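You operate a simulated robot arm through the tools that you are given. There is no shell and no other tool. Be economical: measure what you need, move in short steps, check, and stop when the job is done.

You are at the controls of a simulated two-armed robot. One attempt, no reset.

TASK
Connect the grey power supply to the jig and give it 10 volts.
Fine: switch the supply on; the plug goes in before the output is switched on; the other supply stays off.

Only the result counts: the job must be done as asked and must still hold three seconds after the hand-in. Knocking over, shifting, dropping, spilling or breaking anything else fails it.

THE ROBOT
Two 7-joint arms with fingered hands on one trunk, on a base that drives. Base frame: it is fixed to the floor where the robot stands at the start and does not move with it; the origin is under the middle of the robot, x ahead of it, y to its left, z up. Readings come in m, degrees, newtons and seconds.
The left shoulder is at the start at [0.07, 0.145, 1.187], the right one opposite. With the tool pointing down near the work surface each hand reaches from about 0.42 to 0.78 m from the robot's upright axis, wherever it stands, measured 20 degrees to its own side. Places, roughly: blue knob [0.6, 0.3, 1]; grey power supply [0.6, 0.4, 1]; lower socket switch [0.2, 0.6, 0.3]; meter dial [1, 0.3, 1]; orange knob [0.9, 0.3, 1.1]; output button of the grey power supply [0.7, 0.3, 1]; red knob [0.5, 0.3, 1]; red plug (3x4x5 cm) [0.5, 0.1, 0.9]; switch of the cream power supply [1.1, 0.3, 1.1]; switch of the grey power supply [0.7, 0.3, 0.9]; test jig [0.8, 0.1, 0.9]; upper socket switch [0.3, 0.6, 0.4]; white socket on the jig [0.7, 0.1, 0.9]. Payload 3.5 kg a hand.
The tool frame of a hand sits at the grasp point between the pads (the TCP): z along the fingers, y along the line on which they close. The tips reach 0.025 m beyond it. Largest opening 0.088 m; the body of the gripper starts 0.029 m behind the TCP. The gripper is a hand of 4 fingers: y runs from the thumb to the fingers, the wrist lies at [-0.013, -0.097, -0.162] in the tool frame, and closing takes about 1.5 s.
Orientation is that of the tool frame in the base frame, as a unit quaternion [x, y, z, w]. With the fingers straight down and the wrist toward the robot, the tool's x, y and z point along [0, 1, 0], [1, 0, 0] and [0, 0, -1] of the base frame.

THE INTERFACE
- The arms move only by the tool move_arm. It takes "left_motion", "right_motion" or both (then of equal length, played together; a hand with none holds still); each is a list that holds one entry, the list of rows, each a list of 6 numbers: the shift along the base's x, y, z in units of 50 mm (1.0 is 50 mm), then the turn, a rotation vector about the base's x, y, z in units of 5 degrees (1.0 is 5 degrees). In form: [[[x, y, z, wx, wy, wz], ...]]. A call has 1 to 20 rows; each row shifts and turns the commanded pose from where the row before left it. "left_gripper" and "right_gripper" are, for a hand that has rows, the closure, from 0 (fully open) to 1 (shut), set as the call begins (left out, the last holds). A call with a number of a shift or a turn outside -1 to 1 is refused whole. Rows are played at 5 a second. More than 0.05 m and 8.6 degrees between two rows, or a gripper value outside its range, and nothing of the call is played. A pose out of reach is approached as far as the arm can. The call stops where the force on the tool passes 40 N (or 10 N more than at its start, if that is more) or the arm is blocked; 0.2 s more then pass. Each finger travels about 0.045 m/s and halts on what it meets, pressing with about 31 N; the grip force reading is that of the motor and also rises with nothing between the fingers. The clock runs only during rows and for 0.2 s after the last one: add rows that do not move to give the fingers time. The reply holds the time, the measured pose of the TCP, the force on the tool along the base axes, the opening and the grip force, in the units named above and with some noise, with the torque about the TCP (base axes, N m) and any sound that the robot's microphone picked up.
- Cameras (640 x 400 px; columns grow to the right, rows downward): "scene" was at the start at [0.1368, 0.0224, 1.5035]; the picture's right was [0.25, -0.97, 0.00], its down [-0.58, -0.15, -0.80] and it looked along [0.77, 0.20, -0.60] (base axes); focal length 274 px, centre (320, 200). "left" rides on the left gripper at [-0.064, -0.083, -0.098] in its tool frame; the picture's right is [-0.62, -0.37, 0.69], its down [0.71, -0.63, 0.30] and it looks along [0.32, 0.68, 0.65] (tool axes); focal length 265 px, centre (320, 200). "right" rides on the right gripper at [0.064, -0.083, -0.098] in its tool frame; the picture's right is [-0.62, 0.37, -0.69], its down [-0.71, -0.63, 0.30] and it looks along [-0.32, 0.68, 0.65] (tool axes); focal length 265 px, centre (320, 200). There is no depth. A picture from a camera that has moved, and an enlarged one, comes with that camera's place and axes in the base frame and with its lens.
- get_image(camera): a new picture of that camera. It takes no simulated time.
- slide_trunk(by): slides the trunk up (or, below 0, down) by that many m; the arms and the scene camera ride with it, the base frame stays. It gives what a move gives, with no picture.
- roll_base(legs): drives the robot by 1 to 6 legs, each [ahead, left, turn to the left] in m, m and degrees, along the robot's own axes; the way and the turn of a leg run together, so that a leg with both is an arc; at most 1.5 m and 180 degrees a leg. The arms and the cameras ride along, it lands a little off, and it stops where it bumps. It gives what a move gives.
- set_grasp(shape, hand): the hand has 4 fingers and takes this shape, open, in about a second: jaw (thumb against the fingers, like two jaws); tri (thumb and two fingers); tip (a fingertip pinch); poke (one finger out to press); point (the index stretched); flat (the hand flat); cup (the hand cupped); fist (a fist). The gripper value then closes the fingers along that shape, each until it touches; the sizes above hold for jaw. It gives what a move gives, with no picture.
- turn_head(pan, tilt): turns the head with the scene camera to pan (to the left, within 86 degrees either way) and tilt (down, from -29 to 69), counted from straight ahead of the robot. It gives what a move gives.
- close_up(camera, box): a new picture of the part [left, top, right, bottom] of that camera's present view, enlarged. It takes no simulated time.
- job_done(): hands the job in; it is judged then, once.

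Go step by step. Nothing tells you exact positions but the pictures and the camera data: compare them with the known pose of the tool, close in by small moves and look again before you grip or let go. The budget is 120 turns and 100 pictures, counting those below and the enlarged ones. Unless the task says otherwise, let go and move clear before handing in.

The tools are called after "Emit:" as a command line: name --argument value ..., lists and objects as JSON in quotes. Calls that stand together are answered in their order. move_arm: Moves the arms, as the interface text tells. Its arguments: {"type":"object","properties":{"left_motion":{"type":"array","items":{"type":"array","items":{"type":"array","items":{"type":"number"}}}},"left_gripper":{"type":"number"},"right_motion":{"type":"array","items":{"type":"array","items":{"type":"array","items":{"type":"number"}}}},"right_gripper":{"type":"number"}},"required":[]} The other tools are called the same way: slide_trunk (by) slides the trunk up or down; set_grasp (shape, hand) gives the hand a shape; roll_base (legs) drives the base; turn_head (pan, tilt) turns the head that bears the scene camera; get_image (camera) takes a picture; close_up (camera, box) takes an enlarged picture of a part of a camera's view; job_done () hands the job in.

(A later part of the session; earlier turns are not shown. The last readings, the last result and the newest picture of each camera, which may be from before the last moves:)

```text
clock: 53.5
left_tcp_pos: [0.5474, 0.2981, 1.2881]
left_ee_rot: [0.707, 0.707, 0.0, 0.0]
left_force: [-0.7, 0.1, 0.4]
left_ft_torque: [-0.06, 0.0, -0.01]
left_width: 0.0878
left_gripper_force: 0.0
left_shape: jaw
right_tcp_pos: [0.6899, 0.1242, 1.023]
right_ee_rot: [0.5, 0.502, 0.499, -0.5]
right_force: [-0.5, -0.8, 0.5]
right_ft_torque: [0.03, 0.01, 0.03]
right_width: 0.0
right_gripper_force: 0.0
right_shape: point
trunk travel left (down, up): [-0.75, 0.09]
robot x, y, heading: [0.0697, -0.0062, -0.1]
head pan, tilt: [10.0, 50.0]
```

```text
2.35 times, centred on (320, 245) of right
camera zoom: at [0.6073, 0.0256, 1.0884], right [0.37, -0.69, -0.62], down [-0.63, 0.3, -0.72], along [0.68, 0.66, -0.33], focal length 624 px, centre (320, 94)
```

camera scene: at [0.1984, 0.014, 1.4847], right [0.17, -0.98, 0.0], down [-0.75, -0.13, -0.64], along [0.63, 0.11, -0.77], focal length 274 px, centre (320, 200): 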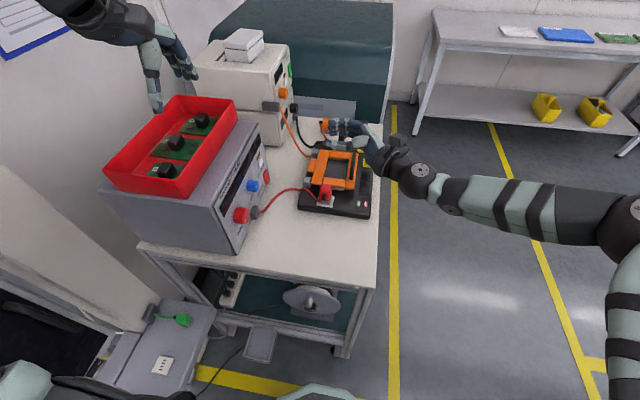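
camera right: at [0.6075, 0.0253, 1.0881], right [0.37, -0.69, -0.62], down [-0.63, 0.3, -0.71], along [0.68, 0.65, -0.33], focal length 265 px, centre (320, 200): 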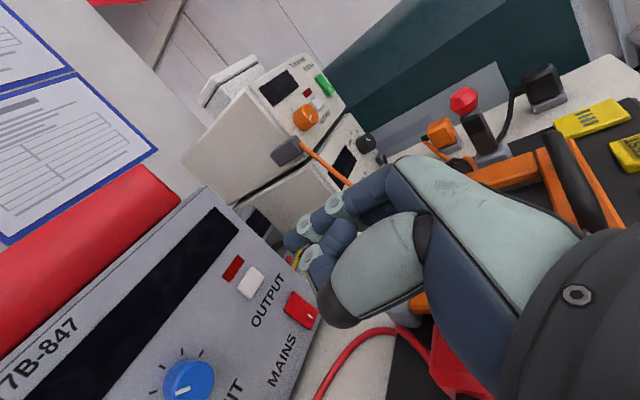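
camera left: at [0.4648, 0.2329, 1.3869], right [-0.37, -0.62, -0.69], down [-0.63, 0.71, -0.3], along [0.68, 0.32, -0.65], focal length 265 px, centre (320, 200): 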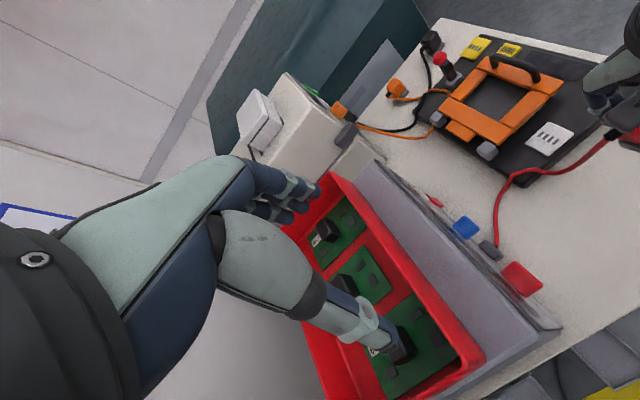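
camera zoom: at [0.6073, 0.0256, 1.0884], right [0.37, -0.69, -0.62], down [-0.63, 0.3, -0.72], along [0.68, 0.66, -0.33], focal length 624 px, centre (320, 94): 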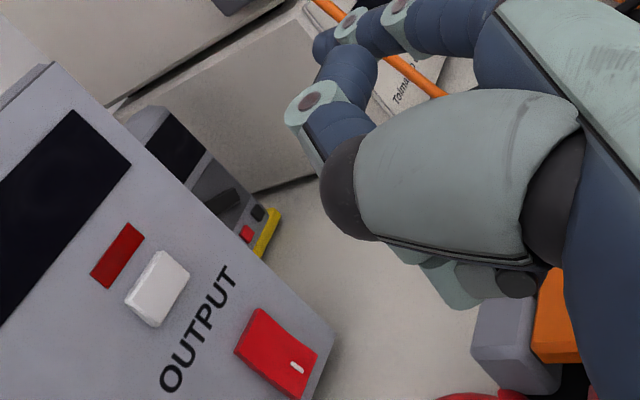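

"Point" leaves the index offset 5 cm, while "poke" puts fingertips on the tool axis; I'll use poke with the hand pitched ~40° down so it clears the bench and jig.

Emit:
set_grasp --shape "poke" --hand "right"

Emit:
move_arm --right_motion '[[[0.1, 0, 0.2, -1, 0, 0], [0.1, 0, 0.2, -1, 0, 0], [0.1, 0, 0, -1, 0, 0], [0.1, 0, 0, -1, 0, 0], [0.1, 0.2, 0, -1, 0, 0], [0.08, 0.2, 0, -1, 0, 0], [0, 0.2, -0.4, -1, 0, 0], [0, 0.4, -0.6, -1, 0, 0], [0, 0.4, -0.5, 0, 0, 0], [0, 0, 0, 0, 0, 0]]]'

Emit:
close_up --camera "right" --box '[180, 160, 420, 360]'

Emit:
close_up --camera "scene" --box '[250, 130, 330, 190]'

```text
clock: 54.4
left_tcp_pos: [0.5475, 0.2977, 1.2873]
left_ee_rot: [0.708, 0.707, 0.0, 0.0]
left_force: [0.0, 0.3, 0.0]
left_ft_torque: [-0.02, 0.0, 0.02]
left_width: 0.0877
left_gripper_force: 0.0
left_shape: jaw
right_tcp_pos: [0.6909, 0.1238, 1.0239]
right_ee_rot: [0.5, 0.501, 0.498, -0.501]
right_force: [1.6, 0.8, -1.3]
right_ft_torque: [-0.03, 0.0, 0.01]
right_width: 0.0001
right_gripper_force: 0.1
right_shape: poke
trunk travel left (down, up): [-0.75, 0.09]
robot x, y, heading: [0.0684, -0.0002, 0.1]
head pan, tilt: [10.0, 50.0]
```

```text
clock: 56.6
left_tcp_pos: [0.5493, 0.2964, 1.288]
left_ee_rot: [0.707, 0.707, 0.001, 0.001]
left_force: [0.5, -1.3, 0.0]
left_ft_torque: [0.0, 0.0, -0.02]
left_width: 0.0876
left_gripper_force: 0.1
left_shape: jaw
right_tcp_pos: [0.7185, 0.1948, 0.967]
right_ee_rot: [0.641, 0.642, 0.297, -0.298]
right_force: [0.3, -0.7, 0.3]
right_ft_torque: [0.02, 0.02, 0.0]
right_width: 0.0
right_gripper_force: 0.0
right_shape: poke
trunk travel left (down, up): [-0.75, 0.09]
robot x, y, heading: [0.0689, 0.0009, 0.0]
head pan, tilt: [10.0, 50.0]
```

```text
2.00 times, centred on (300, 260) of right
camera zoom: at [0.6368, 0.1606, 1.0812], right [0.37, -0.93, -0.03], down [-0.63, -0.23, -0.74], along [0.68, 0.29, -0.67], focal length 531 px, centre (360, 80)
```

zoom: 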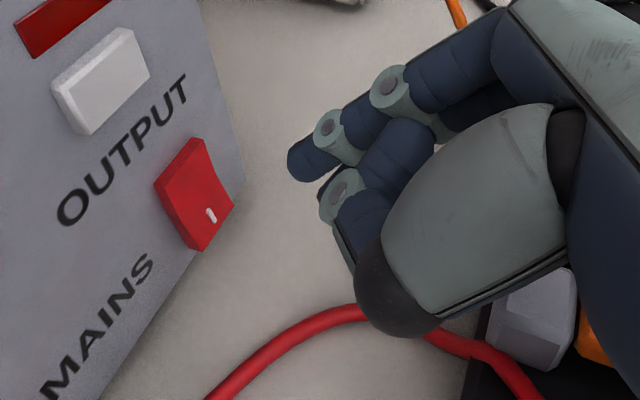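

```text
6.67 times, centred on (290, 160) of scene
camera zoom: at [0.1981, 0.0132, 1.4847], right [0.17, -0.98, 0.0], down [-0.75, -0.13, -0.64], along [0.63, 0.11, -0.77], focal length 1827 px, centre (520, 467)
```

zoom: 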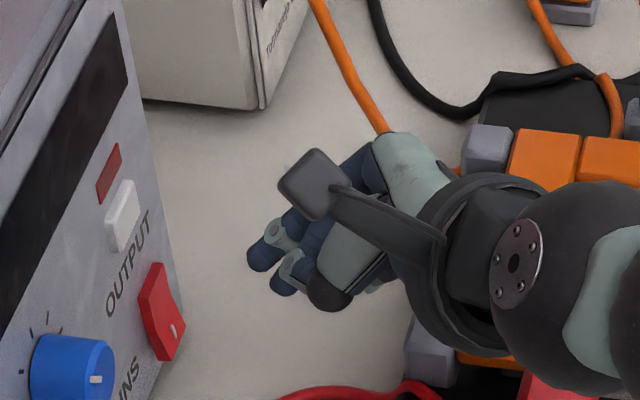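

The rocker's lower half (the "I" end) protrudes, centred near [0.721, 0.262, 0.907]. I'll come down in front of it, then push along +y.

Emit:
move_arm --right_motion '[[[0.05, 0.15, -0.3, 0, 0, 0], [0, 0.15, -0.3, 0, 0, 0], [0, 0.1, -0.3, 0, 0, 0], [0, 0, -0.13, 0, 0, 0], [0, 0, 0, 0, 0, 0]]]'

Emit:
close_up --camera "right" --box '[180, 160, 420, 360]'

```text
clock: 57.8
left_tcp_pos: [0.5485, 0.298, 1.288]
left_ee_rot: [0.707, 0.707, 0.001, 0.0]
left_force: [0.3, 0.3, 0.5]
left_ft_torque: [0.02, -0.05, 0.04]
left_width: 0.0873
left_gripper_force: 0.0
left_shape: jaw
right_tcp_pos: [0.718, 0.2131, 0.9228]
right_ee_rot: [0.64, 0.642, 0.298, -0.299]
right_force: [0.3, -0.5, 0.8]
right_ft_torque: [-0.06, 0.0, 0.06]
right_width: 0.0
right_gripper_force: 0.1
right_shape: poke
right hand out of reach, approached as far as the arm can: row 3
trunk travel left (down, up): [-0.75, 0.09]
robot x, y, heading: [0.0728, 0.0016, 0.0]
head pan, tilt: [10.0, 50.0]
```

```text
2.00 times, centred on (300, 260) of right
camera zoom: at [0.6355, 0.179, 1.0349], right [0.37, -0.93, -0.03], down [-0.63, -0.23, -0.74], along [0.68, 0.29, -0.67], focal length 531 px, centre (360, 80)
```

zoom: 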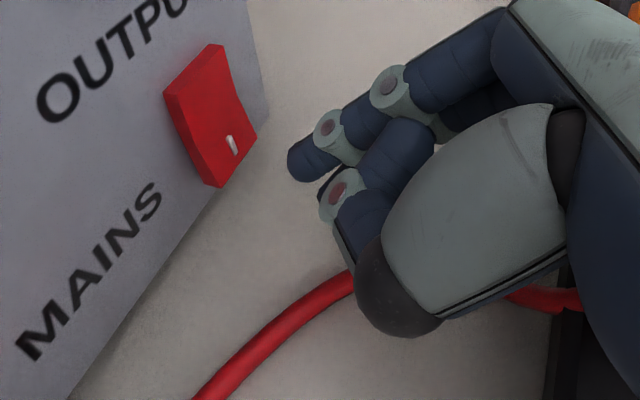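

Slightly short of reach; I'll back the hand off and drive ahead 5 cm more.

Emit:
move_arm --right_motion '[[[-0.4, -0.2, 0.2, 0, 0, 0], [-0.5, -0.2, 0.2, 0, 0, 0], [0, 0, 0, 0, 0, 0]]]'

Emit:
roll_base --legs '[[0.05, 0, 0]]'

Emit:
get_image --camera "right"

```text
clock: 58.6
left_tcp_pos: [0.5486, 0.2992, 1.2877]
left_ee_rot: [0.707, 0.707, 0.001, -0.001]
left_force: [0.3, 0.6, -0.3]
left_ft_torque: [0.01, 0.01, 0.0]
left_width: 0.0875
left_gripper_force: 0.1
left_shape: jaw
right_tcp_pos: [0.6729, 0.1932, 0.9402]
right_ee_rot: [0.641, 0.641, 0.298, -0.299]
right_force: [-0.1, 0.5, -0.3]
right_ft_torque: [0.01, 0.0, 0.02]
right_width: 0.0
right_gripper_force: 0.0
right_shape: poke
trunk travel left (down, up): [-0.75, 0.09]
robot x, y, heading: [0.0725, 0.0025, -0.0]
head pan, tilt: [10.0, 50.0]
```

```text
clock: 59.5
left_tcp_pos: [0.5906, 0.2991, 1.2913]
left_ee_rot: [0.706, 0.708, 0.003, 0.002]
left_force: [-0.3, 0.0, 0.3]
left_ft_torque: [0.0, -0.01, 0.03]
left_width: 0.0875
left_gripper_force: 0.0
left_shape: jaw
right_tcp_pos: [0.7163, 0.192, 0.9439]
right_ee_rot: [0.639, 0.643, 0.298, -0.298]
right_force: [-2.0, 0.0, -0.2]
right_ft_torque: [-0.01, 0.03, 0.01]
right_width: 0.0001
right_gripper_force: 0.0
right_shape: poke
trunk travel left (down, up): [-0.75, 0.09]
robot x, y, heading: [0.119, -0.0033, -0.1]
head pan, tilt: [10.0, 50.0]
heard: snap
```

```text
27 pictures are left
camera right: at [0.633, 0.1587, 1.0561], right [0.37, -0.93, -0.03], down [-0.63, -0.23, -0.74], along [0.68, 0.29, -0.67], focal length 265 px, centre (320, 200)
```

right: 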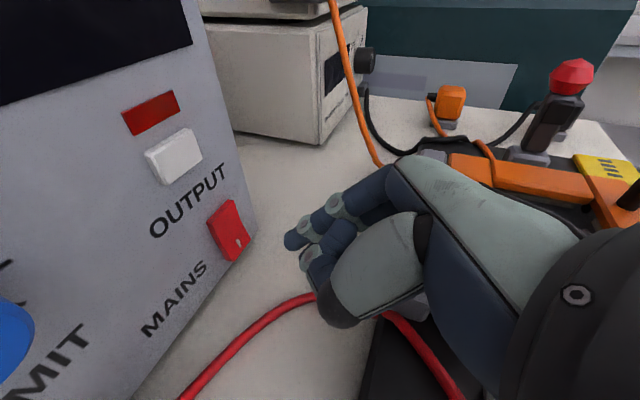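

A "snap" was heard during the drive — I must check that the plug is still seated.

Emit:
close_up --camera "scene" --box '[250, 110, 390, 220]'

```text
3.64 times, centred on (320, 165) of scene
camera zoom: at [0.2398, 0.0137, 1.4854], right [0.17, -0.98, 0.0], down [-0.75, -0.13, -0.65], along [0.64, 0.11, -0.76], focal length 996 px, centre (320, 327)
```

zoom: 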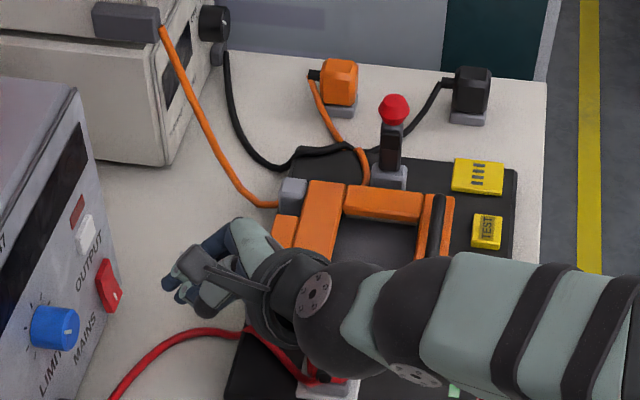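

Emit:
move_arm --right_motion '[[[0, 0, 0.4, 0, 0, 0], [0, 0, 0.6, 0, 0, 0], [0, 0, 0.8, 0, 0, 0], [0, 0, 0.8, 0, 0, 0], [0, 0, 0, 0, 0, 0]]]'

Emit:
close_up --camera "right" --box '[250, 230, 490, 400]'

Emit:
close_up --camera "scene" --box '[270, 150, 370, 230]'

```text
clock: 60.7
left_tcp_pos: [0.5962, 0.2964, 1.2871]
left_ee_rot: [0.707, 0.707, 0.0, 0.001]
left_force: [0.0, -0.6, 0.6]
left_ft_torque: [0.02, 0.03, 0.0]
left_width: 0.0877
left_gripper_force: 0.1
left_shape: jaw
right_tcp_pos: [0.7182, 0.1915, 1.0719]
right_ee_rot: [0.64, 0.642, 0.297, -0.3]
right_force: [0.1, 0.4, -0.5]
right_ft_torque: [0.04, 0.01, -0.05]
right_width: 0.0002
right_gripper_force: 0.1
right_shape: poke
trunk travel left (down, up): [-0.75, 0.09]
robot x, y, heading: [0.1163, -0.0029, -0.1]
head pan, tilt: [10.0, 50.0]
```

```text
2.35 times, centred on (370, 315) of right
camera zoom: at [0.6361, 0.1589, 1.1849], right [0.37, -0.93, -0.03], down [-0.63, -0.23, -0.74], along [0.68, 0.29, -0.67], focal length 624 px, centre (202, -71)
```

zoom: 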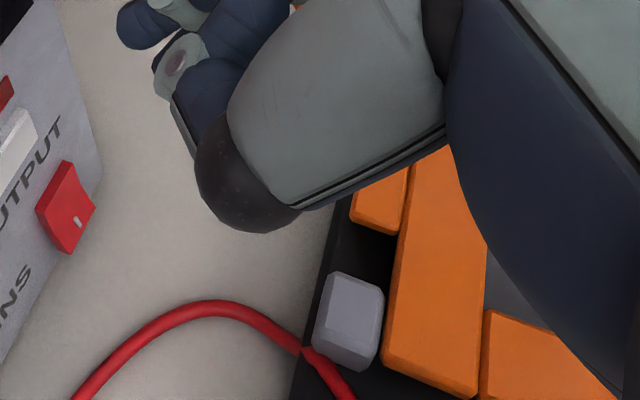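

```text
5.00 times, centred on (320, 190) of scene
camera zoom: at [0.247, 0.014, 1.4847], right [0.17, -0.98, 0.0], down [-0.75, -0.13, -0.64], along [0.63, 0.11, -0.77], focal length 1370 px, centre (320, 250)
```

zoom: 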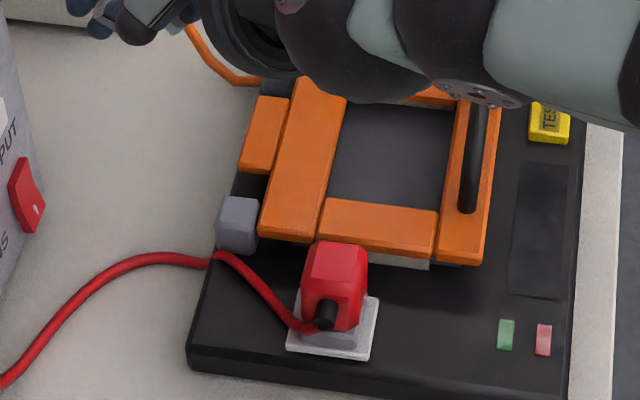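

Emit:
close_up --camera "scene" --box '[305, 190, 345, 225]'

```text
11.43 times, centred on (325, 208) of scene
camera zoom: at [0.247, 0.014, 1.4847], right [0.17, -0.98, 0.0], down [-0.75, -0.13, -0.64], along [0.63, 0.11, -0.77], focal length 3131 px, centre (263, 114)
```

zoom: 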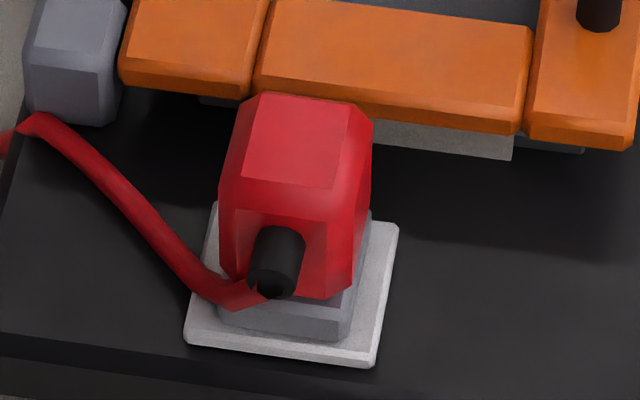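

The plug looks unmoved, but the sound could mean it popped loose. To be safe I'll press down on its top from above, pointing the fingers straight down.

Emit:
move_arm --right_motion '[[[-0.092, -0.223, 0.1, -1, 0, 0], [-0.092, -0.223, 0.1, -1, 0, 0], [-0.092, -0.223, 0, -1, 0, 0], [-0.092, -0.223, 0, -1, 0, 0], [-0.092, -0.223, 0, -1, 0, 0], [-0.092, -0.223, 0, -1, 0, 0], [-0.092, -0.223, 0, -1, 0, 0], [-0.092, -0.223, 0, -1, 0, 0], [-0.092, -0.223, 0, -1, 0, 0], [-0.092, -0.223, 0, -1, 0, 0], [0, 0, 0, 0, 0, 0]]]'

Emit:
close_up --camera "right" --box '[200, 140, 440, 340]'

```text
clock: 63.1
left_tcp_pos: [0.5962, 0.2972, 1.2882]
left_ee_rot: [0.707, 0.707, 0.001, 0.001]
left_force: [0.0, 0.4, -0.1]
left_ft_torque: [-0.02, 0.0, -0.03]
left_width: 0.0876
left_gripper_force: 0.0
left_shape: jaw
right_tcp_pos: [0.6859, 0.0607, 1.0832]
right_ee_rot: [0.724, 0.689, 0.007, -0.023]
right_force: [0.0, 0.7, -1.0]
right_ft_torque: [0.03, 0.0, 0.0]
right_width: 0.0
right_gripper_force: 0.1
right_shape: poke
trunk travel left (down, up): [-0.75, 0.09]
robot x, y, heading: [0.117, 0.0004, 0.1]
head pan, tilt: [10.0, 50.0]
```

```text
2.00 times, centred on (320, 240) of right
camera zoom: at [0.6081, 0.1251, 1.1867], right [0.35, -0.67, 0.66], down [-0.67, -0.67, -0.32], along [0.65, -0.33, -0.68], focal length 531 px, centre (320, 120)
```

zoom: 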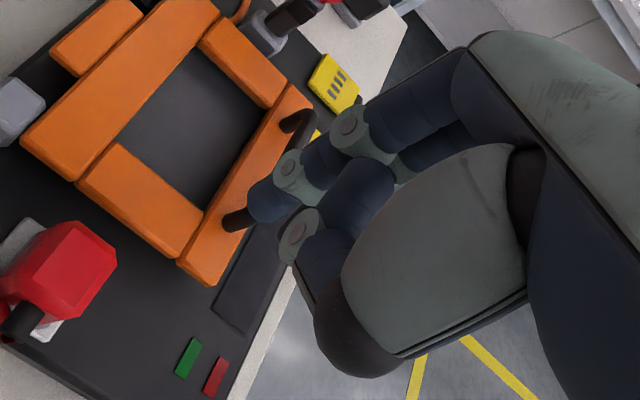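

Emit:
move_arm --right_motion '[[[0, 0, 0, 0, 0, 0], [0, 0, 0, 0, 0, 0], [0, 0, 0, 0, 0, 0], [0, 0, 0, 0, 0, 0], [0, 0, 0, 0, 0, 0]]]'

```text
clock: 64.3
left_tcp_pos: [0.5956, 0.2972, 1.2887]
left_ee_rot: [0.707, 0.707, 0.002, 0.0]
left_force: [-0.8, 0.7, -0.1]
left_ft_torque: [-0.02, 0.02, 0.0]
left_width: 0.088
left_gripper_force: 0.1
left_shape: jaw
right_tcp_pos: [0.6862, 0.0627, 1.0901]
right_ee_rot: [0.723, 0.691, 0.012, -0.022]
right_force: [-0.6, -0.6, -0.2]
right_ft_torque: [0.0, 0.0, 0.02]
right_width: 0.0
right_gripper_force: 0.0
right_shape: poke
trunk travel left (down, up): [-0.75, 0.09]
robot x, y, heading: [0.1209, 0.0004, -0.2]
head pan, tilt: [10.0, 50.0]
```

Emit:
move_arm --right_motion '[[[0, 0, 0, 0, 0, 0.8], [0, 0, 0, 0, 0, 0.8], [0, 0, 0, 0, 0, 0.8], [0, 0, 0, 0, 0, 0.8], [0, 0, 0, 0, 0, 0.8], [0, 0, 0, 0, 0, 0.8], [0, 0, 0, 0, 0, 0.8], [0, 0, 0, 0, 0, 0.8], [0, 0, 0, 0, 0, 0], [0, 0, 0, 0, 0, 0]]]'

Emit:
close_up --camera "right" --box '[200, 140, 440, 340]'

```text
clock: 66.5
left_tcp_pos: [0.5962, 0.2985, 1.2885]
left_ee_rot: [0.707, 0.707, 0.001, 0.001]
left_force: [0.7, -0.4, -0.5]
left_ft_torque: [0.0, 0.02, -0.02]
left_width: 0.0877
left_gripper_force: 0.1
left_shape: jaw
right_tcp_pos: [0.6741, 0.081, 1.0808]
right_ee_rot: [0.484, 0.875, -0.002, 0.0]
right_force: [-0.4, 0.8, -0.7]
right_ft_torque: [0.0, -0.01, 0.02]
right_width: 0.0
right_gripper_force: 0.0
right_shape: poke
trunk travel left (down, up): [-0.75, 0.09]
robot x, y, heading: [0.1173, 0.001, 0.0]
head pan, tilt: [10.0, 50.0]
```

```text
2.00 times, centred on (320, 240) of right
camera zoom: at [0.5701, 0.0919, 1.1793], right [0.64, -0.33, 0.69], down [-0.16, -0.94, -0.3], along [0.75, 0.09, -0.66], focal length 531 px, centre (320, 120)
```

zoom: 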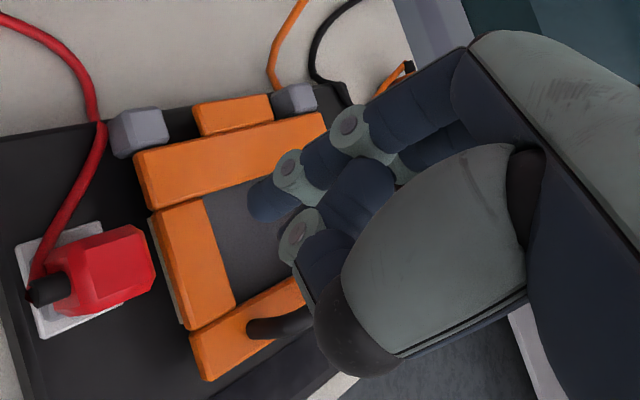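

Emit:
move_arm --right_motion '[[[-0.04, 0, -0.6, 0, 0, 0], [0, 0, -0.6, 0, 0, 0], [0, 0, -0.5, 0, 0, 0], [0, 0, 0, 0, 0, 0]]]'

Emit:
close_up --camera "scene" --box '[290, 170, 360, 225]'

```text
clock: 67.5
left_tcp_pos: [0.596, 0.2971, 1.2879]
left_ee_rot: [0.706, 0.708, 0.001, 0.001]
left_force: [-0.1, 0.3, -0.2]
left_ft_torque: [-0.01, 0.0, -0.02]
left_width: 0.0876
left_gripper_force: 0.0
left_shape: jaw
right_tcp_pos: [0.6729, 0.0805, 0.9945]
right_ee_rot: [0.485, 0.875, -0.002, 0.0]
right_force: [0.0, 1.5, -0.3]
right_ft_torque: [0.0, 0.02, 0.0]
right_width: 0.0
right_gripper_force: 0.1
right_shape: poke
trunk travel left (down, up): [-0.75, 0.09]
robot x, y, heading: [0.1199, 0.0006, -0.1]
head pan, tilt: [10.0, 50.0]
```

```text
7.27 times, centred on (325, 198) of scene
camera zoom: at [0.2466, 0.0141, 1.4847], right [0.17, -0.98, 0.0], down [-0.75, -0.13, -0.64], along [0.63, 0.11, -0.77], focal length 1993 px, centre (284, 218)
```

zoom: 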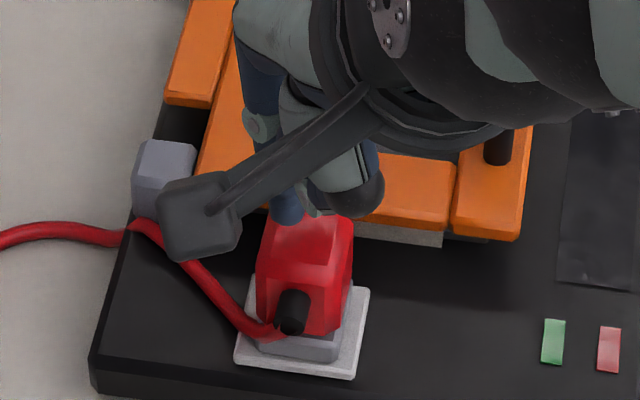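

Emit:
move_arm --right_motion '[[[-0.06, -0.1, -0.1, 0, 0, 0], [0, 0, -0.06, 0, 0, 0], [0, 0, -0.04, 0, 0, 0], [0, 0, -0.04, 0, 0, 0], [0, 0, -0.04, 0, 0, 0], [0, 0, -0.04, 0, 0, 0], [0, 0, -0.04, 0, 0, 0], [0, 0, 0, 0, 0, 0]]]'

```text
clock: 69.3
left_tcp_pos: [0.5951, 0.2973, 1.2906]
left_ee_rot: [0.707, 0.707, 0.002, 0.001]
left_force: [-0.7, 0.2, 0.0]
left_ft_torque: [0.01, -0.01, 0.0]
left_width: 0.0876
left_gripper_force: 0.0
left_shape: jaw
right_tcp_pos: [0.6734, 0.0798, 0.9851]
right_ee_rot: [0.485, 0.875, 0.009, 0.005]
right_force: [-5.5, 2.7, 17.6]
right_ft_torque: [0.08, 0.06, -0.03]
right_width: 0.0
right_gripper_force: 0.1
right_shape: poke
trunk travel left (down, up): [-0.75, 0.09]
robot x, y, heading: [0.1217, 0.0002, -0.1]
head pan, tilt: [10.0, 50.0]
stopped in row 8 (right hand): the force on the tool passed its limit at 40 N (the readings are from after the stop); the commanded pose is now the measured one
```

Pressed to 40 N with no further snap, so the plug is fully home. Lifting and returning to the tilted poke pose in front of the rocker.

Emit:
move_arm --right_motion '[[[0, 0, 0.6, 0, 0, 0], [0, 0, 0.8, 0, 0, 0], [0, 0, 0.6, 0, 0, 0], [0.079, 0.19, 0, 0.808, 0.232, -0.497], [0.079, 0.19, 0, 0.808, 0.232, -0.497], [0.079, 0.19, 0, 0.808, 0.232, -0.497], [0.079, 0.19, 0, 0.808, 0.232, -0.497], [0.079, 0.19, 0, 0.808, 0.232, -0.497], [0.079, 0.19, 0, 0.808, 0.232, -0.497], [0.079, 0.19, 0, 0.808, 0.232, -0.497], [0.079, 0.19, 0, 0.808, 0.232, -0.497], [0.079, 0.19, 0, 0.808, 0.232, -0.497], [0.079, 0.19, 0, 0.808, 0.232, -0.497], [0.079, 0.19, 0, 0.808, 0.232, -0.497], [0.079, 0.19, 0, 0.808, 0.232, -0.497], [0, 0, 0, 0, 0, 0]]]'

```text
clock: 72.8
left_tcp_pos: [0.5965, 0.2975, 1.2881]
left_ee_rot: [0.707, 0.707, 0.0, 0.0]
left_force: [0.5, -0.1, -0.2]
left_ft_torque: [-0.04, 0.02, -0.02]
left_width: 0.0874
left_gripper_force: 0.1
left_shape: jaw
right_tcp_pos: [0.7218, 0.1911, 1.0812]
right_ee_rot: [0.643, 0.641, 0.3, -0.294]
right_force: [0.1, 0.2, 0.0]
right_ft_torque: [0.03, 0.03, 0.02]
right_width: 0.0001
right_gripper_force: 0.1
right_shape: poke
trunk travel left (down, up): [-0.75, 0.09]
robot x, y, heading: [0.118, 0.0037, -0.1]
head pan, tilt: [10.0, 50.0]
```

Emit:
move_arm --right_motion '[[[0, 0, -0.6, -1, 0, 0], [0, 0.16, -0.7, 0, 0, 0], [0, 0.16, -0.7, 0, 0, 0], [0, 0.16, -0.7, 0, 0, 0], [0, 0, -0.5, 0, 0, 0], [0, 0, 0, 0, 0, 0], [0, 0, 0, 0, 0, 0]]]'

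Emit:
close_up --camera "right" --box '[180, 120, 420, 320]'

```text
clock: 74.3
left_tcp_pos: [0.5962, 0.2979, 1.2885]
left_ee_rot: [0.707, 0.707, 0.001, 0.001]
left_force: [-0.6, -0.5, 0.3]
left_ft_torque: [-0.01, 0.02, 0.01]
left_width: 0.0875
left_gripper_force: 0.0
left_shape: jaw
right_tcp_pos: [0.7204, 0.2171, 0.9211]
right_ee_rot: [0.655, 0.653, 0.272, -0.266]
right_force: [-0.7, 0.2, -0.5]
right_ft_torque: [0.0, -0.01, 0.0]
right_width: 0.0
right_gripper_force: 0.1
right_shape: poke
trunk travel left (down, up): [-0.75, 0.09]
robot x, y, heading: [0.1191, 0.001, 0.2]
head pan, tilt: [10.0, 50.0]
```

```text
2.00 times, centred on (300, 220) of right
camera zoom: at [0.6366, 0.1944, 1.0366], right [0.36, -0.93, 0.06], down [-0.63, -0.29, -0.72], along [0.69, 0.22, -0.69], focal length 531 px, centre (360, 160)
```

zoom: 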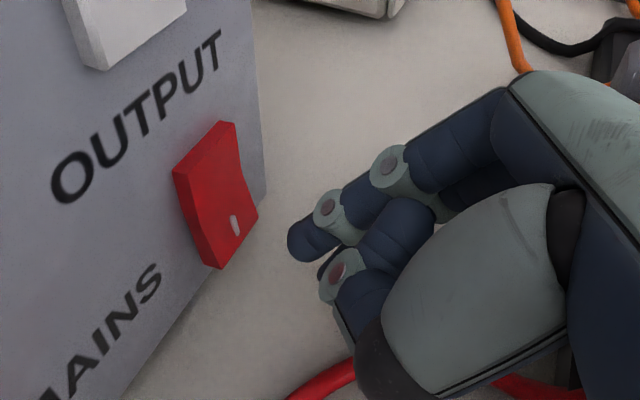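

The fingertip is level with the "I" end. Pushing along +y.

Emit:
move_arm --right_motion '[[[0, 0.1, 0, 0, 0, 0], [0, 0.1, 0, 0, 0, 0], [0, 0.06, 0, 0, 0, 0], [0, 0.06, 0, 0, 0, 0], [0, 0.06, 0, 0, 0, 0], [0, 0.06, 0, 0, 0, 0], [0, 0.04, 0, 0, 0, 0], [0, 0, 0, 0, 0, 0]]]'

Emit:
close_up --camera "right" --box '[180, 120, 420, 320]'

```text
clock: 76.2
left_tcp_pos: [0.5962, 0.2962, 1.2881]
left_ee_rot: [0.708, 0.706, 0.001, 0.0]
left_force: [-0.7, -0.4, 1.0]
left_ft_torque: [0.0, -0.01, -0.01]
left_width: 0.0874
left_gripper_force: 0.1
left_shape: jaw
right_tcp_pos: [0.724, 0.2353, 0.9225]
right_ee_rot: [0.656, 0.652, 0.273, -0.264]
right_force: [0.8, -10.0, -0.4]
right_ft_torque: [-0.1, -0.04, -0.02]
right_width: 0.0
right_gripper_force: 0.1
right_shape: poke
trunk travel left (down, up): [-0.75, 0.09]
robot x, y, heading: [0.12, -0.0016, -0.1]
head pan, tilt: [10.0, 50.0]
heard: click
```

```text
2.00 times, centred on (300, 220) of right
camera zoom: at [0.6386, 0.2128, 1.0367], right [0.36, -0.93, 0.06], down [-0.63, -0.29, -0.72], along [0.69, 0.22, -0.69], focal length 531 px, centre (360, 160)
```

zoom: 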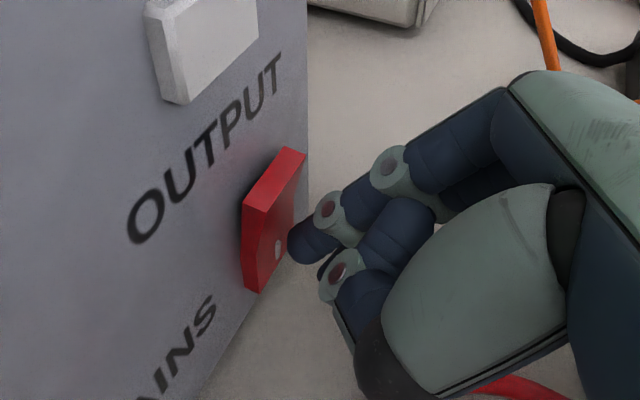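

Click heard and the rocker flipped. Backing off and up, then checking the display.

Emit:
move_arm --right_motion '[[[0, -0.4, 0, 0, 0, 0], [0, -0.5, 0.4, 0, 0, 0], [0, -0.3, 0.8, 0, 0, 0], [0, -0.3, 0.8, 0, 0, 0], [0, -0.3, 0.5, 0, 0, 0], [0, 0, 0, 0, 0, 0]]]'

Emit:
get_image --camera "scene"

```text
clock: 77.5
left_tcp_pos: [0.5976, 0.2986, 1.289]
left_ee_rot: [0.706, 0.708, 0.0, 0.0]
left_force: [0.1, 0.0, 0.4]
left_ft_torque: [0.03, -0.02, 0.01]
left_width: 0.0876
left_gripper_force: 0.0
left_shape: jaw
right_tcp_pos: [0.722, 0.1496, 1.0492]
right_ee_rot: [0.655, 0.653, 0.272, -0.265]
right_force: [-0.5, 0.3, -0.2]
right_ft_torque: [0.0, -0.02, -0.03]
right_width: 0.0001
right_gripper_force: 0.0
right_shape: poke
trunk travel left (down, up): [-0.75, 0.09]
robot x, y, heading: [0.1175, 0.0014, 0.2]
head pan, tilt: [10.0, 50.0]
```

```text
17 pictures are left
camera scene: at [0.2473, 0.0147, 1.4846], right [0.17, -0.98, 0.0], down [-0.75, -0.13, -0.64], along [0.63, 0.11, -0.77], focal length 274 px, centre (320, 200)
```

scene: 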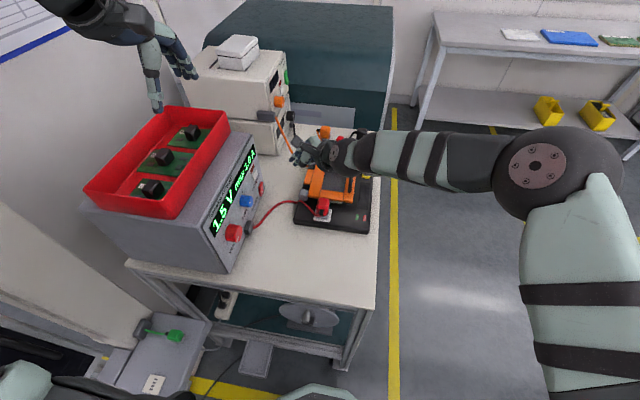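

The display reads 1.5 V with output off. Next, the volts knob: switch to jaw, level the fingers toward +y and go in front of the red knob.

Emit:
set_grasp --shape "jaw" --hand "right"

Emit:
move_arm --right_motion '[[[-0.3, -0.15, 0.2, 0.5, 0, 0], [-0.3, -0.15, 0.2, 0.9, 0, 0], [-0.3, -0.1, 0, 0.9, 0, 0], [-0.3, -0.1, 0, 0.9, 0, 0], [-0.3, 0, 0, 0.9, 0, 0], [-0.3, 0, 0, 0.9, 0, 0], [-0.3, 0, 0, 0.9, 0, 0], [-0.3, 0, 0, 0.9, 0, 0], [-0.3, 0, -0.3, 0.9, 0, 0], [-0.3, 0, -0.4, 0.9, 0, 0], [-0.3, 0, -0.3, 0.4, 0, 0], [-0.3, 0, -0.4, 0, 0, 0], [0, 0, 0, 0, 0, 0]]]'

Emit:
get_image --camera "right"

```text
clock: 78.5
left_tcp_pos: [0.5969, 0.2978, 1.2883]
left_ee_rot: [0.707, 0.707, 0.001, 0.0]
left_force: [1.1, 0.6, 0.4]
left_ft_torque: [-0.02, -0.01, 0.01]
left_width: 0.0875
left_gripper_force: 0.1
left_shape: jaw
right_tcp_pos: [0.7225, 0.1498, 1.0486]
right_ee_rot: [0.655, 0.653, 0.271, -0.265]
right_force: [0.6, -0.3, 0.6]
right_ft_torque: [-0.02, -0.01, -0.01]
right_width: 0.088
right_gripper_force: 0.0
right_shape: jaw
trunk travel left (down, up): [-0.75, 0.09]
robot x, y, heading: [0.1186, -0.0022, 0.2]
head pan, tilt: [10.0, 50.0]
```

```text
clock: 81.2
left_tcp_pos: [0.5969, 0.2975, 1.288]
left_ee_rot: [0.707, 0.707, 0.001, 0.001]
left_force: [0.3, 0.1, 0.5]
left_ft_torque: [0.02, -0.02, -0.02]
left_width: 0.0875
left_gripper_force: 0.0
left_shape: jaw
right_tcp_pos: [0.541, 0.1229, 0.996]
right_ee_rot: [0.504, 0.5, 0.501, -0.496]
right_force: [0.0, 0.7, 0.0]
right_ft_torque: [-0.01, 0.02, -0.01]
right_width: 0.088
right_gripper_force: 0.1
right_shape: jaw
trunk travel left (down, up): [-0.75, 0.09]
robot x, y, heading: [0.1214, 0.0018, -0.2]
head pan, tilt: [10.0, 50.0]
```

```text
16 pictures are left
camera right: at [0.458, 0.026, 1.0617], right [0.36, -0.7, -0.61], down [-0.63, 0.31, -0.72], along [0.69, 0.65, -0.33], focal length 265 px, centre (320, 200)
```

right: 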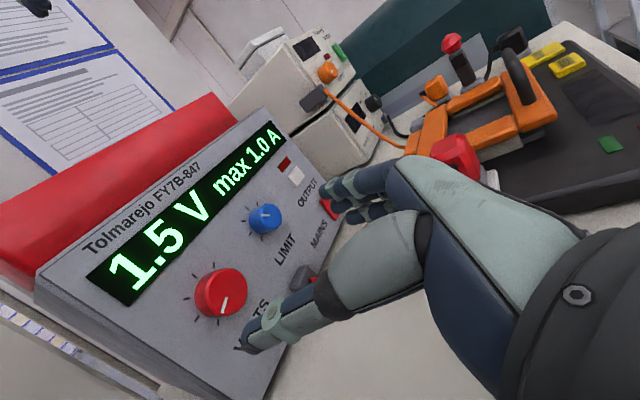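

The knob face is around [0.535, 0.25, 0.978]. Moving closer with the jaws open around it.

Emit:
move_arm --right_motion '[[[-0.06, 0.4, -0.18, 0, 0, 0], [-0.06, 0.5, -0.18, 0, 0, 0], [0, 0.5, 0, 0, 0, 0], [0, 0.2, 0, 0, 0, 0], [0, 0, 0, 0, 0, 0]]]'

Emit:
get_image --camera "right"

Emit:
close_up --camera "scene" --box '[200, 200, 280, 260]'

```text
clock: 82.5
left_tcp_pos: [0.5965, 0.2984, 1.2878]
left_ee_rot: [0.708, 0.706, 0.001, 0.0]
left_force: [0.2, 0.2, -1.0]
left_ft_torque: [-0.02, -0.01, -0.01]
left_width: 0.0873
left_gripper_force: 0.0
left_shape: jaw
right_tcp_pos: [0.5345, 0.2033, 0.9778]
right_ee_rot: [0.503, 0.5, 0.501, -0.496]
right_force: [-1.2, -0.2, 0.8]
right_ft_torque: [0.02, 0.05, 0.0]
right_width: 0.0879
right_gripper_force: 0.1
right_shape: jaw
trunk travel left (down, up): [-0.75, 0.09]
robot x, y, heading: [0.1171, -0.0004, -0.1]
head pan, tilt: [10.0, 50.0]
```

```text
15 pictures are left
camera right: at [0.4507, 0.106, 1.0435], right [0.36, -0.7, -0.61], down [-0.63, 0.3, -0.72], along [0.69, 0.65, -0.33], focal length 265 px, centre (320, 200)
```

right: 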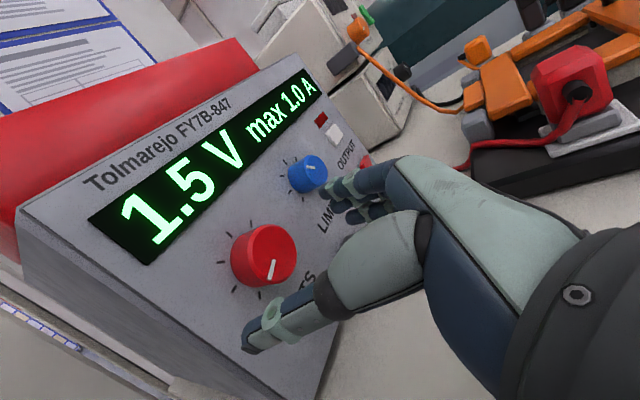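

```text
6.67 times, centred on (240, 230) of scene
camera zoom: at [0.247, 0.0138, 1.4847], right [0.17, -0.98, 0.0], down [-0.75, -0.13, -0.64], along [0.63, 0.11, -0.77], focal length 1827 px, centre (853, 0)
```

zoom: 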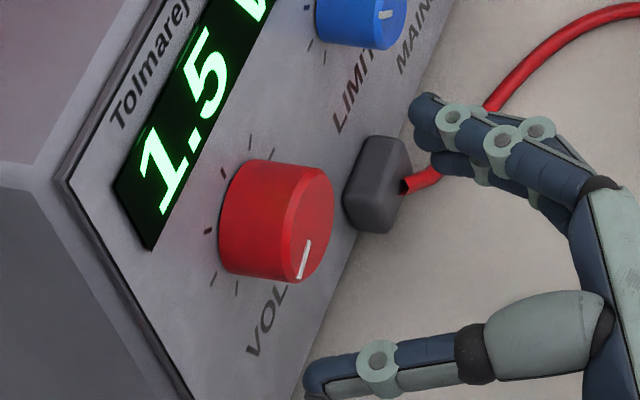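

Knob face centre is about [0.535, 0.256, 0.980], 4 cm wide. Advancing and gripping it.

Emit:
move_arm --right_motion '[[[0.02, 0.3, 0.05, 0, 0, 0], [0, 0.3, 0, 0, 0, 0], [0, 0.3, 0, 0, 0, 0], [0, 0, 0, 0, 0, 0]]]'

Emit:
move_arm --right_motion '[[[0, 0, 0, 0, 0, 0], [0, 0, 0, 0, 0, 0], [0, 0, 0, 0, 0, 0], [0, 0, 0, 0, 0, 0], [0, 0, 0, 0, 0, 0], [0, 0, 0, 0, 0, 0], [0, 0, 0, 0, 0, 0]]]' --right_gripper 1

```text
clock: 83.5
left_tcp_pos: [0.5953, 0.2937, 1.2895]
left_ee_rot: [0.708, 0.706, 0.002, 0.0]
left_force: [0.1, -0.7, -0.5]
left_ft_torque: [-0.02, 0.02, -0.03]
left_width: 0.0876
left_gripper_force: 0.0
left_shape: jaw
right_tcp_pos: [0.5371, 0.2435, 0.982]
right_ee_rot: [0.505, 0.498, 0.502, -0.495]
right_force: [-3.6, -20.9, -0.5]
right_ft_torque: [-0.17, 0.05, -0.83]
right_width: 0.0858
right_gripper_force: 0.0
right_shape: jaw
trunk travel left (down, up): [-0.75, 0.09]
robot x, y, heading: [0.1181, -0.0013, -0.2]
head pan, tilt: [10.0, 50.0]
```

```text
clock: 84.0
left_tcp_pos: [0.5946, 0.2926, 1.2908]
left_ee_rot: [0.708, 0.706, 0.002, 0.001]
left_force: [-0.1, 0.5, -0.6]
left_ft_torque: [-0.03, 0.02, -0.01]
left_width: 0.0878
left_gripper_force: 0.1
left_shape: jaw
right_tcp_pos: [0.5374, 0.2412, 0.9828]
right_ee_rot: [0.505, 0.498, 0.502, -0.495]
right_force: [-7.3, -30.1, 2.3]
right_ft_torque: [0.07, -0.02, 0.65]
right_width: 0.0329
right_gripper_force: 31.1
right_shape: jaw
trunk travel left (down, up): [-0.75, 0.09]
robot x, y, heading: [0.1198, -0.0015, -0.3]
head pan, tilt: [10.0, 50.0]
stopped in row 2 (right hand): the force on the tool passed its limit at 44 N (the readings are from after the stop); the commanded pose is now the measured one
```

The tips were pressing the panel; I'll ease back a few mm while holding the knob.

Emit:
move_arm --right_motion '[[[0, -0.06, 0, 0, 0, 0], [0, -0.06, 0, 0, 0, 0], [0, 0, 0, 0, 0, 0], [0, 0, 0, 0, 0, 0]]]'

Emit:
get_image --camera "right"

```text
clock: 85.0
left_tcp_pos: [0.5965, 0.2961, 1.2887]
left_ee_rot: [0.707, 0.707, 0.0, 0.001]
left_force: [0.3, -0.1, -0.9]
left_ft_torque: [-0.02, -0.02, 0.01]
left_width: 0.0875
left_gripper_force: 0.0
left_shape: jaw
right_tcp_pos: [0.536, 0.2396, 0.9809]
right_ee_rot: [0.504, 0.5, 0.5, -0.497]
right_force: [-1.0, -1.3, 3.5]
right_ft_torque: [0.04, -0.03, -0.07]
right_width: 0.0325
right_gripper_force: 31.3
right_shape: jaw
trunk travel left (down, up): [-0.75, 0.09]
robot x, y, heading: [0.1144, -0.0018, -0.1]
head pan, tilt: [10.0, 50.0]
```

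```text
13 pictures are left
camera right: at [0.4519, 0.1432, 1.0469], right [0.36, -0.7, -0.62], down [-0.63, 0.3, -0.72], along [0.69, 0.65, -0.33], focal length 265 px, centre (320, 200)
```

right: 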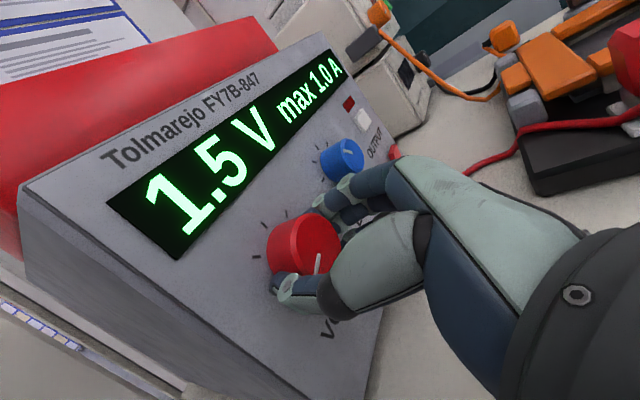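

Gripped cleanly, display readable. Turning the knob clockwise 40° as a calibration.

Emit:
move_arm --right_motion '[[[0, 0, 0, 0, 1, 0], [0, 0, 0, 0, 1, 0], [0, 0, 0, 0, 1, 0], [0, 0, 0, 0, 1, 0], [0, 0, 0, 0, 1, 0], [0, 0, 0, 0, 1, 0], [0, 0, 0, 0, 1, 0], [0, 0, 0, 0, 1, 0], [0, 0, 0, 0, 0, 0]]]'

Emit:
close_up --camera "scene" --box '[180, 110, 300, 260]'

```text
clock: 87.0
left_tcp_pos: [0.5967, 0.2963, 1.2883]
left_ee_rot: [0.708, 0.706, 0.001, 0.0]
left_force: [0.2, -0.1, 0.0]
left_ft_torque: [0.0, -0.02, 0.0]
left_width: 0.0879
left_gripper_force: 0.1
left_shape: jaw
right_tcp_pos: [0.5355, 0.2408, 0.9815]
right_ee_rot: [0.645, 0.3, 0.296, -0.638]
right_force: [-1.1, -1.9, 0.9]
right_ft_torque: [-0.08, -0.01, -0.05]
right_width: 0.0327
right_gripper_force: 30.8
right_shape: jaw
trunk travel left (down, up): [-0.75, 0.09]
robot x, y, heading: [0.1192, 0.0013, -0.1]
head pan, tilt: [10.0, 50.0]
```

```text
2.67 times, centred on (240, 185) of scene
camera zoom: at [0.2466, 0.0133, 1.4847], right [0.17, -0.99, 0.0], down [-0.75, -0.13, -0.64], along [0.63, 0.11, -0.77], focal length 731 px, centre (533, 240)
```

zoom: 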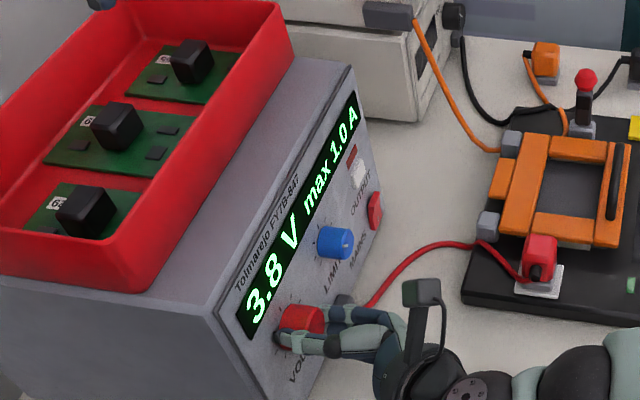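

3.8 V after 40° — about 0.0575 V/°, so ~108° more. Turning on by 50° first.

Emit:
move_arm --right_motion '[[[0, 0, 0, 0, 1, 0], [0, 0, 0, 0, 1, 0], [0, 0, 0, 0, 1, 0], [0, 0, 0, 0, 1, 0], [0, 0, 0, 0, 1, 0], [0, 0, 0, 0, 1, 0], [0, 0, 0, 0, 1, 0], [0, 0, 0, 0, 1, 0], [0, 0, 0, 0, 1, 0], [0, 0, 0, 0, 1, 0], [0, 0, 0, 0, 0, 0]]]'

```text
clock: 89.4
left_tcp_pos: [0.5955, 0.2962, 1.2877]
left_ee_rot: [0.708, 0.706, 0.001, 0.0]
left_force: [-0.1, -0.1, 0.3]
left_ft_torque: [0.02, -0.01, 0.0]
left_width: 0.0875
left_gripper_force: 0.0
left_shape: jaw
right_tcp_pos: [0.5351, 0.2397, 0.9814]
right_ee_rot: [0.71, 0.002, -0.003, -0.704]
right_force: [-1.4, -2.2, -1.3]
right_ft_torque: [-0.15, -0.01, 0.05]
right_width: 0.0326
right_gripper_force: 30.6
right_shape: jaw
trunk travel left (down, up): [-0.75, 0.09]
robot x, y, heading: [0.1192, -0.0004, -0.2]
head pan, tilt: [10.0, 50.0]
```

Tracking well. Another 45°, then reading the display.

Emit:
move_arm --right_motion '[[[0, 0, 0, 0, 1, 0], [0, 0, 0, 0, 1, 0], [0, 0, 0, 0, 1, 0], [0, 0, 0, 0, 1, 0], [0, 0, 0, 0, 1, 0], [0, 0, 0, 0, 1, 0], [0, 0, 0, 0, 1, 0], [0, 0, 0, 0, 1, 0], [0, 0, 0, 0, 1, 0], [0, 0, 0, 0, 0, 0]]]'

Emit:
close_up --camera "scene" --box '[180, 110, 300, 260]'

```text
clock: 91.6
left_tcp_pos: [0.595, 0.2962, 1.2887]
left_ee_rot: [0.708, 0.707, 0.0, 0.0]
left_force: [0.4, -0.8, -0.7]
left_ft_torque: [-0.05, 0.03, -0.02]
left_width: 0.0874
left_gripper_force: 0.0
left_shape: jaw
right_tcp_pos: [0.5346, 0.2404, 0.982]
right_ee_rot: [0.655, -0.267, -0.275, -0.651]
right_force: [-3.6, -1.4, -2.7]
right_ft_torque: [-0.13, -0.01, 0.18]
right_width: 0.032
right_gripper_force: 31.3
right_shape: jaw
trunk travel left (down, up): [-0.75, 0.09]
robot x, y, heading: [0.116, -0.0026, -0.5]
head pan, tilt: [10.0, 50.0]
```

```text
2.67 times, centred on (240, 185) of scene
camera zoom: at [0.2462, 0.0135, 1.4848], right [0.17, -0.99, 0.0], down [-0.75, -0.13, -0.64], along [0.63, 0.11, -0.77], focal length 731 px, centre (533, 240)
```

zoom: 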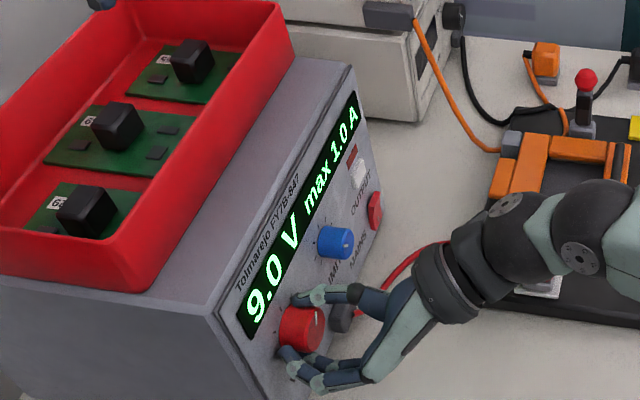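

9.0 V now; about 18° more.

Emit:
move_arm --right_motion '[[[0, 0, 0, 0, 0.9, 0], [0, 0, 0, 0, 0.9, 0], [0, 0, 0, 0, 0.9, 0], [0, 0, 0, 0, 0.9, 0], [0, 0, 0, 0, 0, 0], [0, 0, 0, 0, 0, 0]]]'

Emit:
close_up --camera "scene" --box '[180, 110, 300, 260]'

```text
clock: 93.0
left_tcp_pos: [0.5965, 0.2975, 1.2879]
left_ee_rot: [0.707, 0.707, 0.001, 0.001]
left_force: [-0.2, 0.2, -0.1]
left_ft_torque: [-0.01, 0.01, 0.03]
left_width: 0.0875
left_gripper_force: 0.1
left_shape: jaw
right_tcp_pos: [0.5347, 0.2396, 0.982]
right_ee_rot: [0.603, -0.365, -0.374, -0.602]
right_force: [-2.1, -0.8, 0.8]
right_ft_torque: [-0.03, 0.0, 0.18]
right_width: 0.0324
right_gripper_force: 31.0
right_shape: jaw
trunk travel left (down, up): [-0.75, 0.09]
robot x, y, heading: [0.1205, -0.0036, -0.4]
head pan, tilt: [10.0, 50.0]
```

```text
2.67 times, centred on (240, 185) of scene
camera zoom: at [0.2462, 0.0129, 1.4848], right [0.17, -0.99, 0.0], down [-0.75, -0.13, -0.64], along [0.63, 0.11, -0.77], focal length 731 px, centre (533, 240)
```

zoom: 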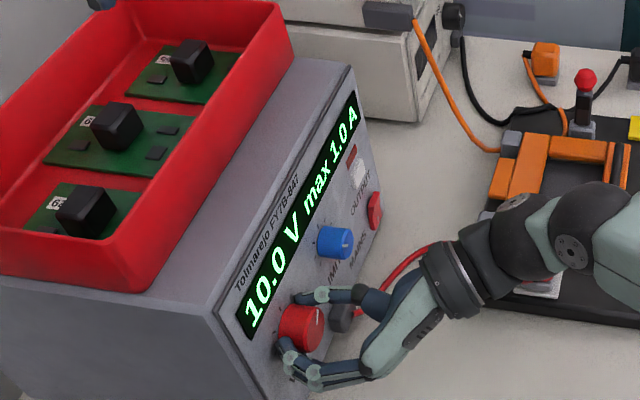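

10.0 V. Releasing the knob and backing straight off, then up.

Emit:
move_arm --right_motion '[[[0, 0, 0, 0, 0, 0], [0, 0, 0, 0, 0, 0], [0, 0, 0, 0, 0, 0], [0, 0, 0, 0, 0, 0], [0, -0.3, 0, 0, 0, 0], [0, -0.4, 0, 0, 0, 0], [0, -0.4, 0.2, 0, 0, 0], [0, -0.3, 0.7, 0, 0, 0], [0, -0.3, 0.8, 0, 0, 0], [0, 0, 0.6, 0, 0, 0], [0, 0, 0, 0, 0, 0]]]' --right_gripper 0.4

Emit:
close_up --camera "scene" --box '[180, 110, 360, 260]'

```text
clock: 95.4
left_tcp_pos: [0.5971, 0.2967, 1.288]
left_ee_rot: [0.708, 0.706, 0.0, 0.001]
left_force: [0.8, 0.1, -0.2]
left_ft_torque: [0.02, 0.03, -0.01]
left_width: 0.0876
left_gripper_force: 0.1
left_shape: jaw
right_tcp_pos: [0.5353, 0.1549, 1.1001]
right_ee_rot: [0.604, -0.366, -0.374, -0.601]
right_force: [0.1, -0.7, -0.4]
right_ft_torque: [0.0, 0.01, -0.01]
right_width: 0.0523
right_gripper_force: 0.0
right_shape: jaw
trunk travel left (down, up): [-0.75, 0.09]
robot x, y, heading: [0.1162, -0.002, -0.1]
head pan, tilt: [10.0, 50.0]
```

```text
2.67 times, centred on (270, 185) of scene
camera zoom: at [0.2473, 0.0135, 1.4847], right [0.17, -0.99, 0.0], down [-0.75, -0.13, -0.64], along [0.63, 0.11, -0.77], focal length 731 px, centre (453, 240)
```

zoom: 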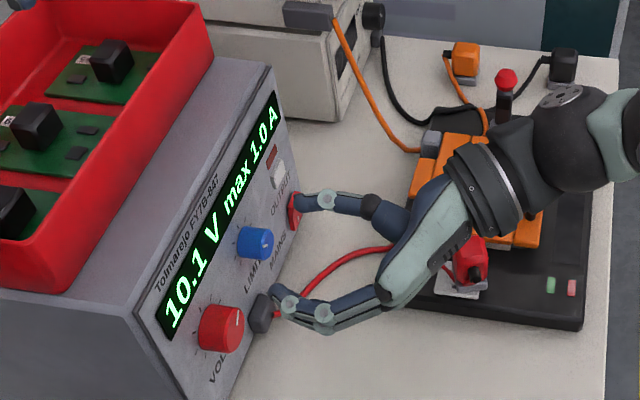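

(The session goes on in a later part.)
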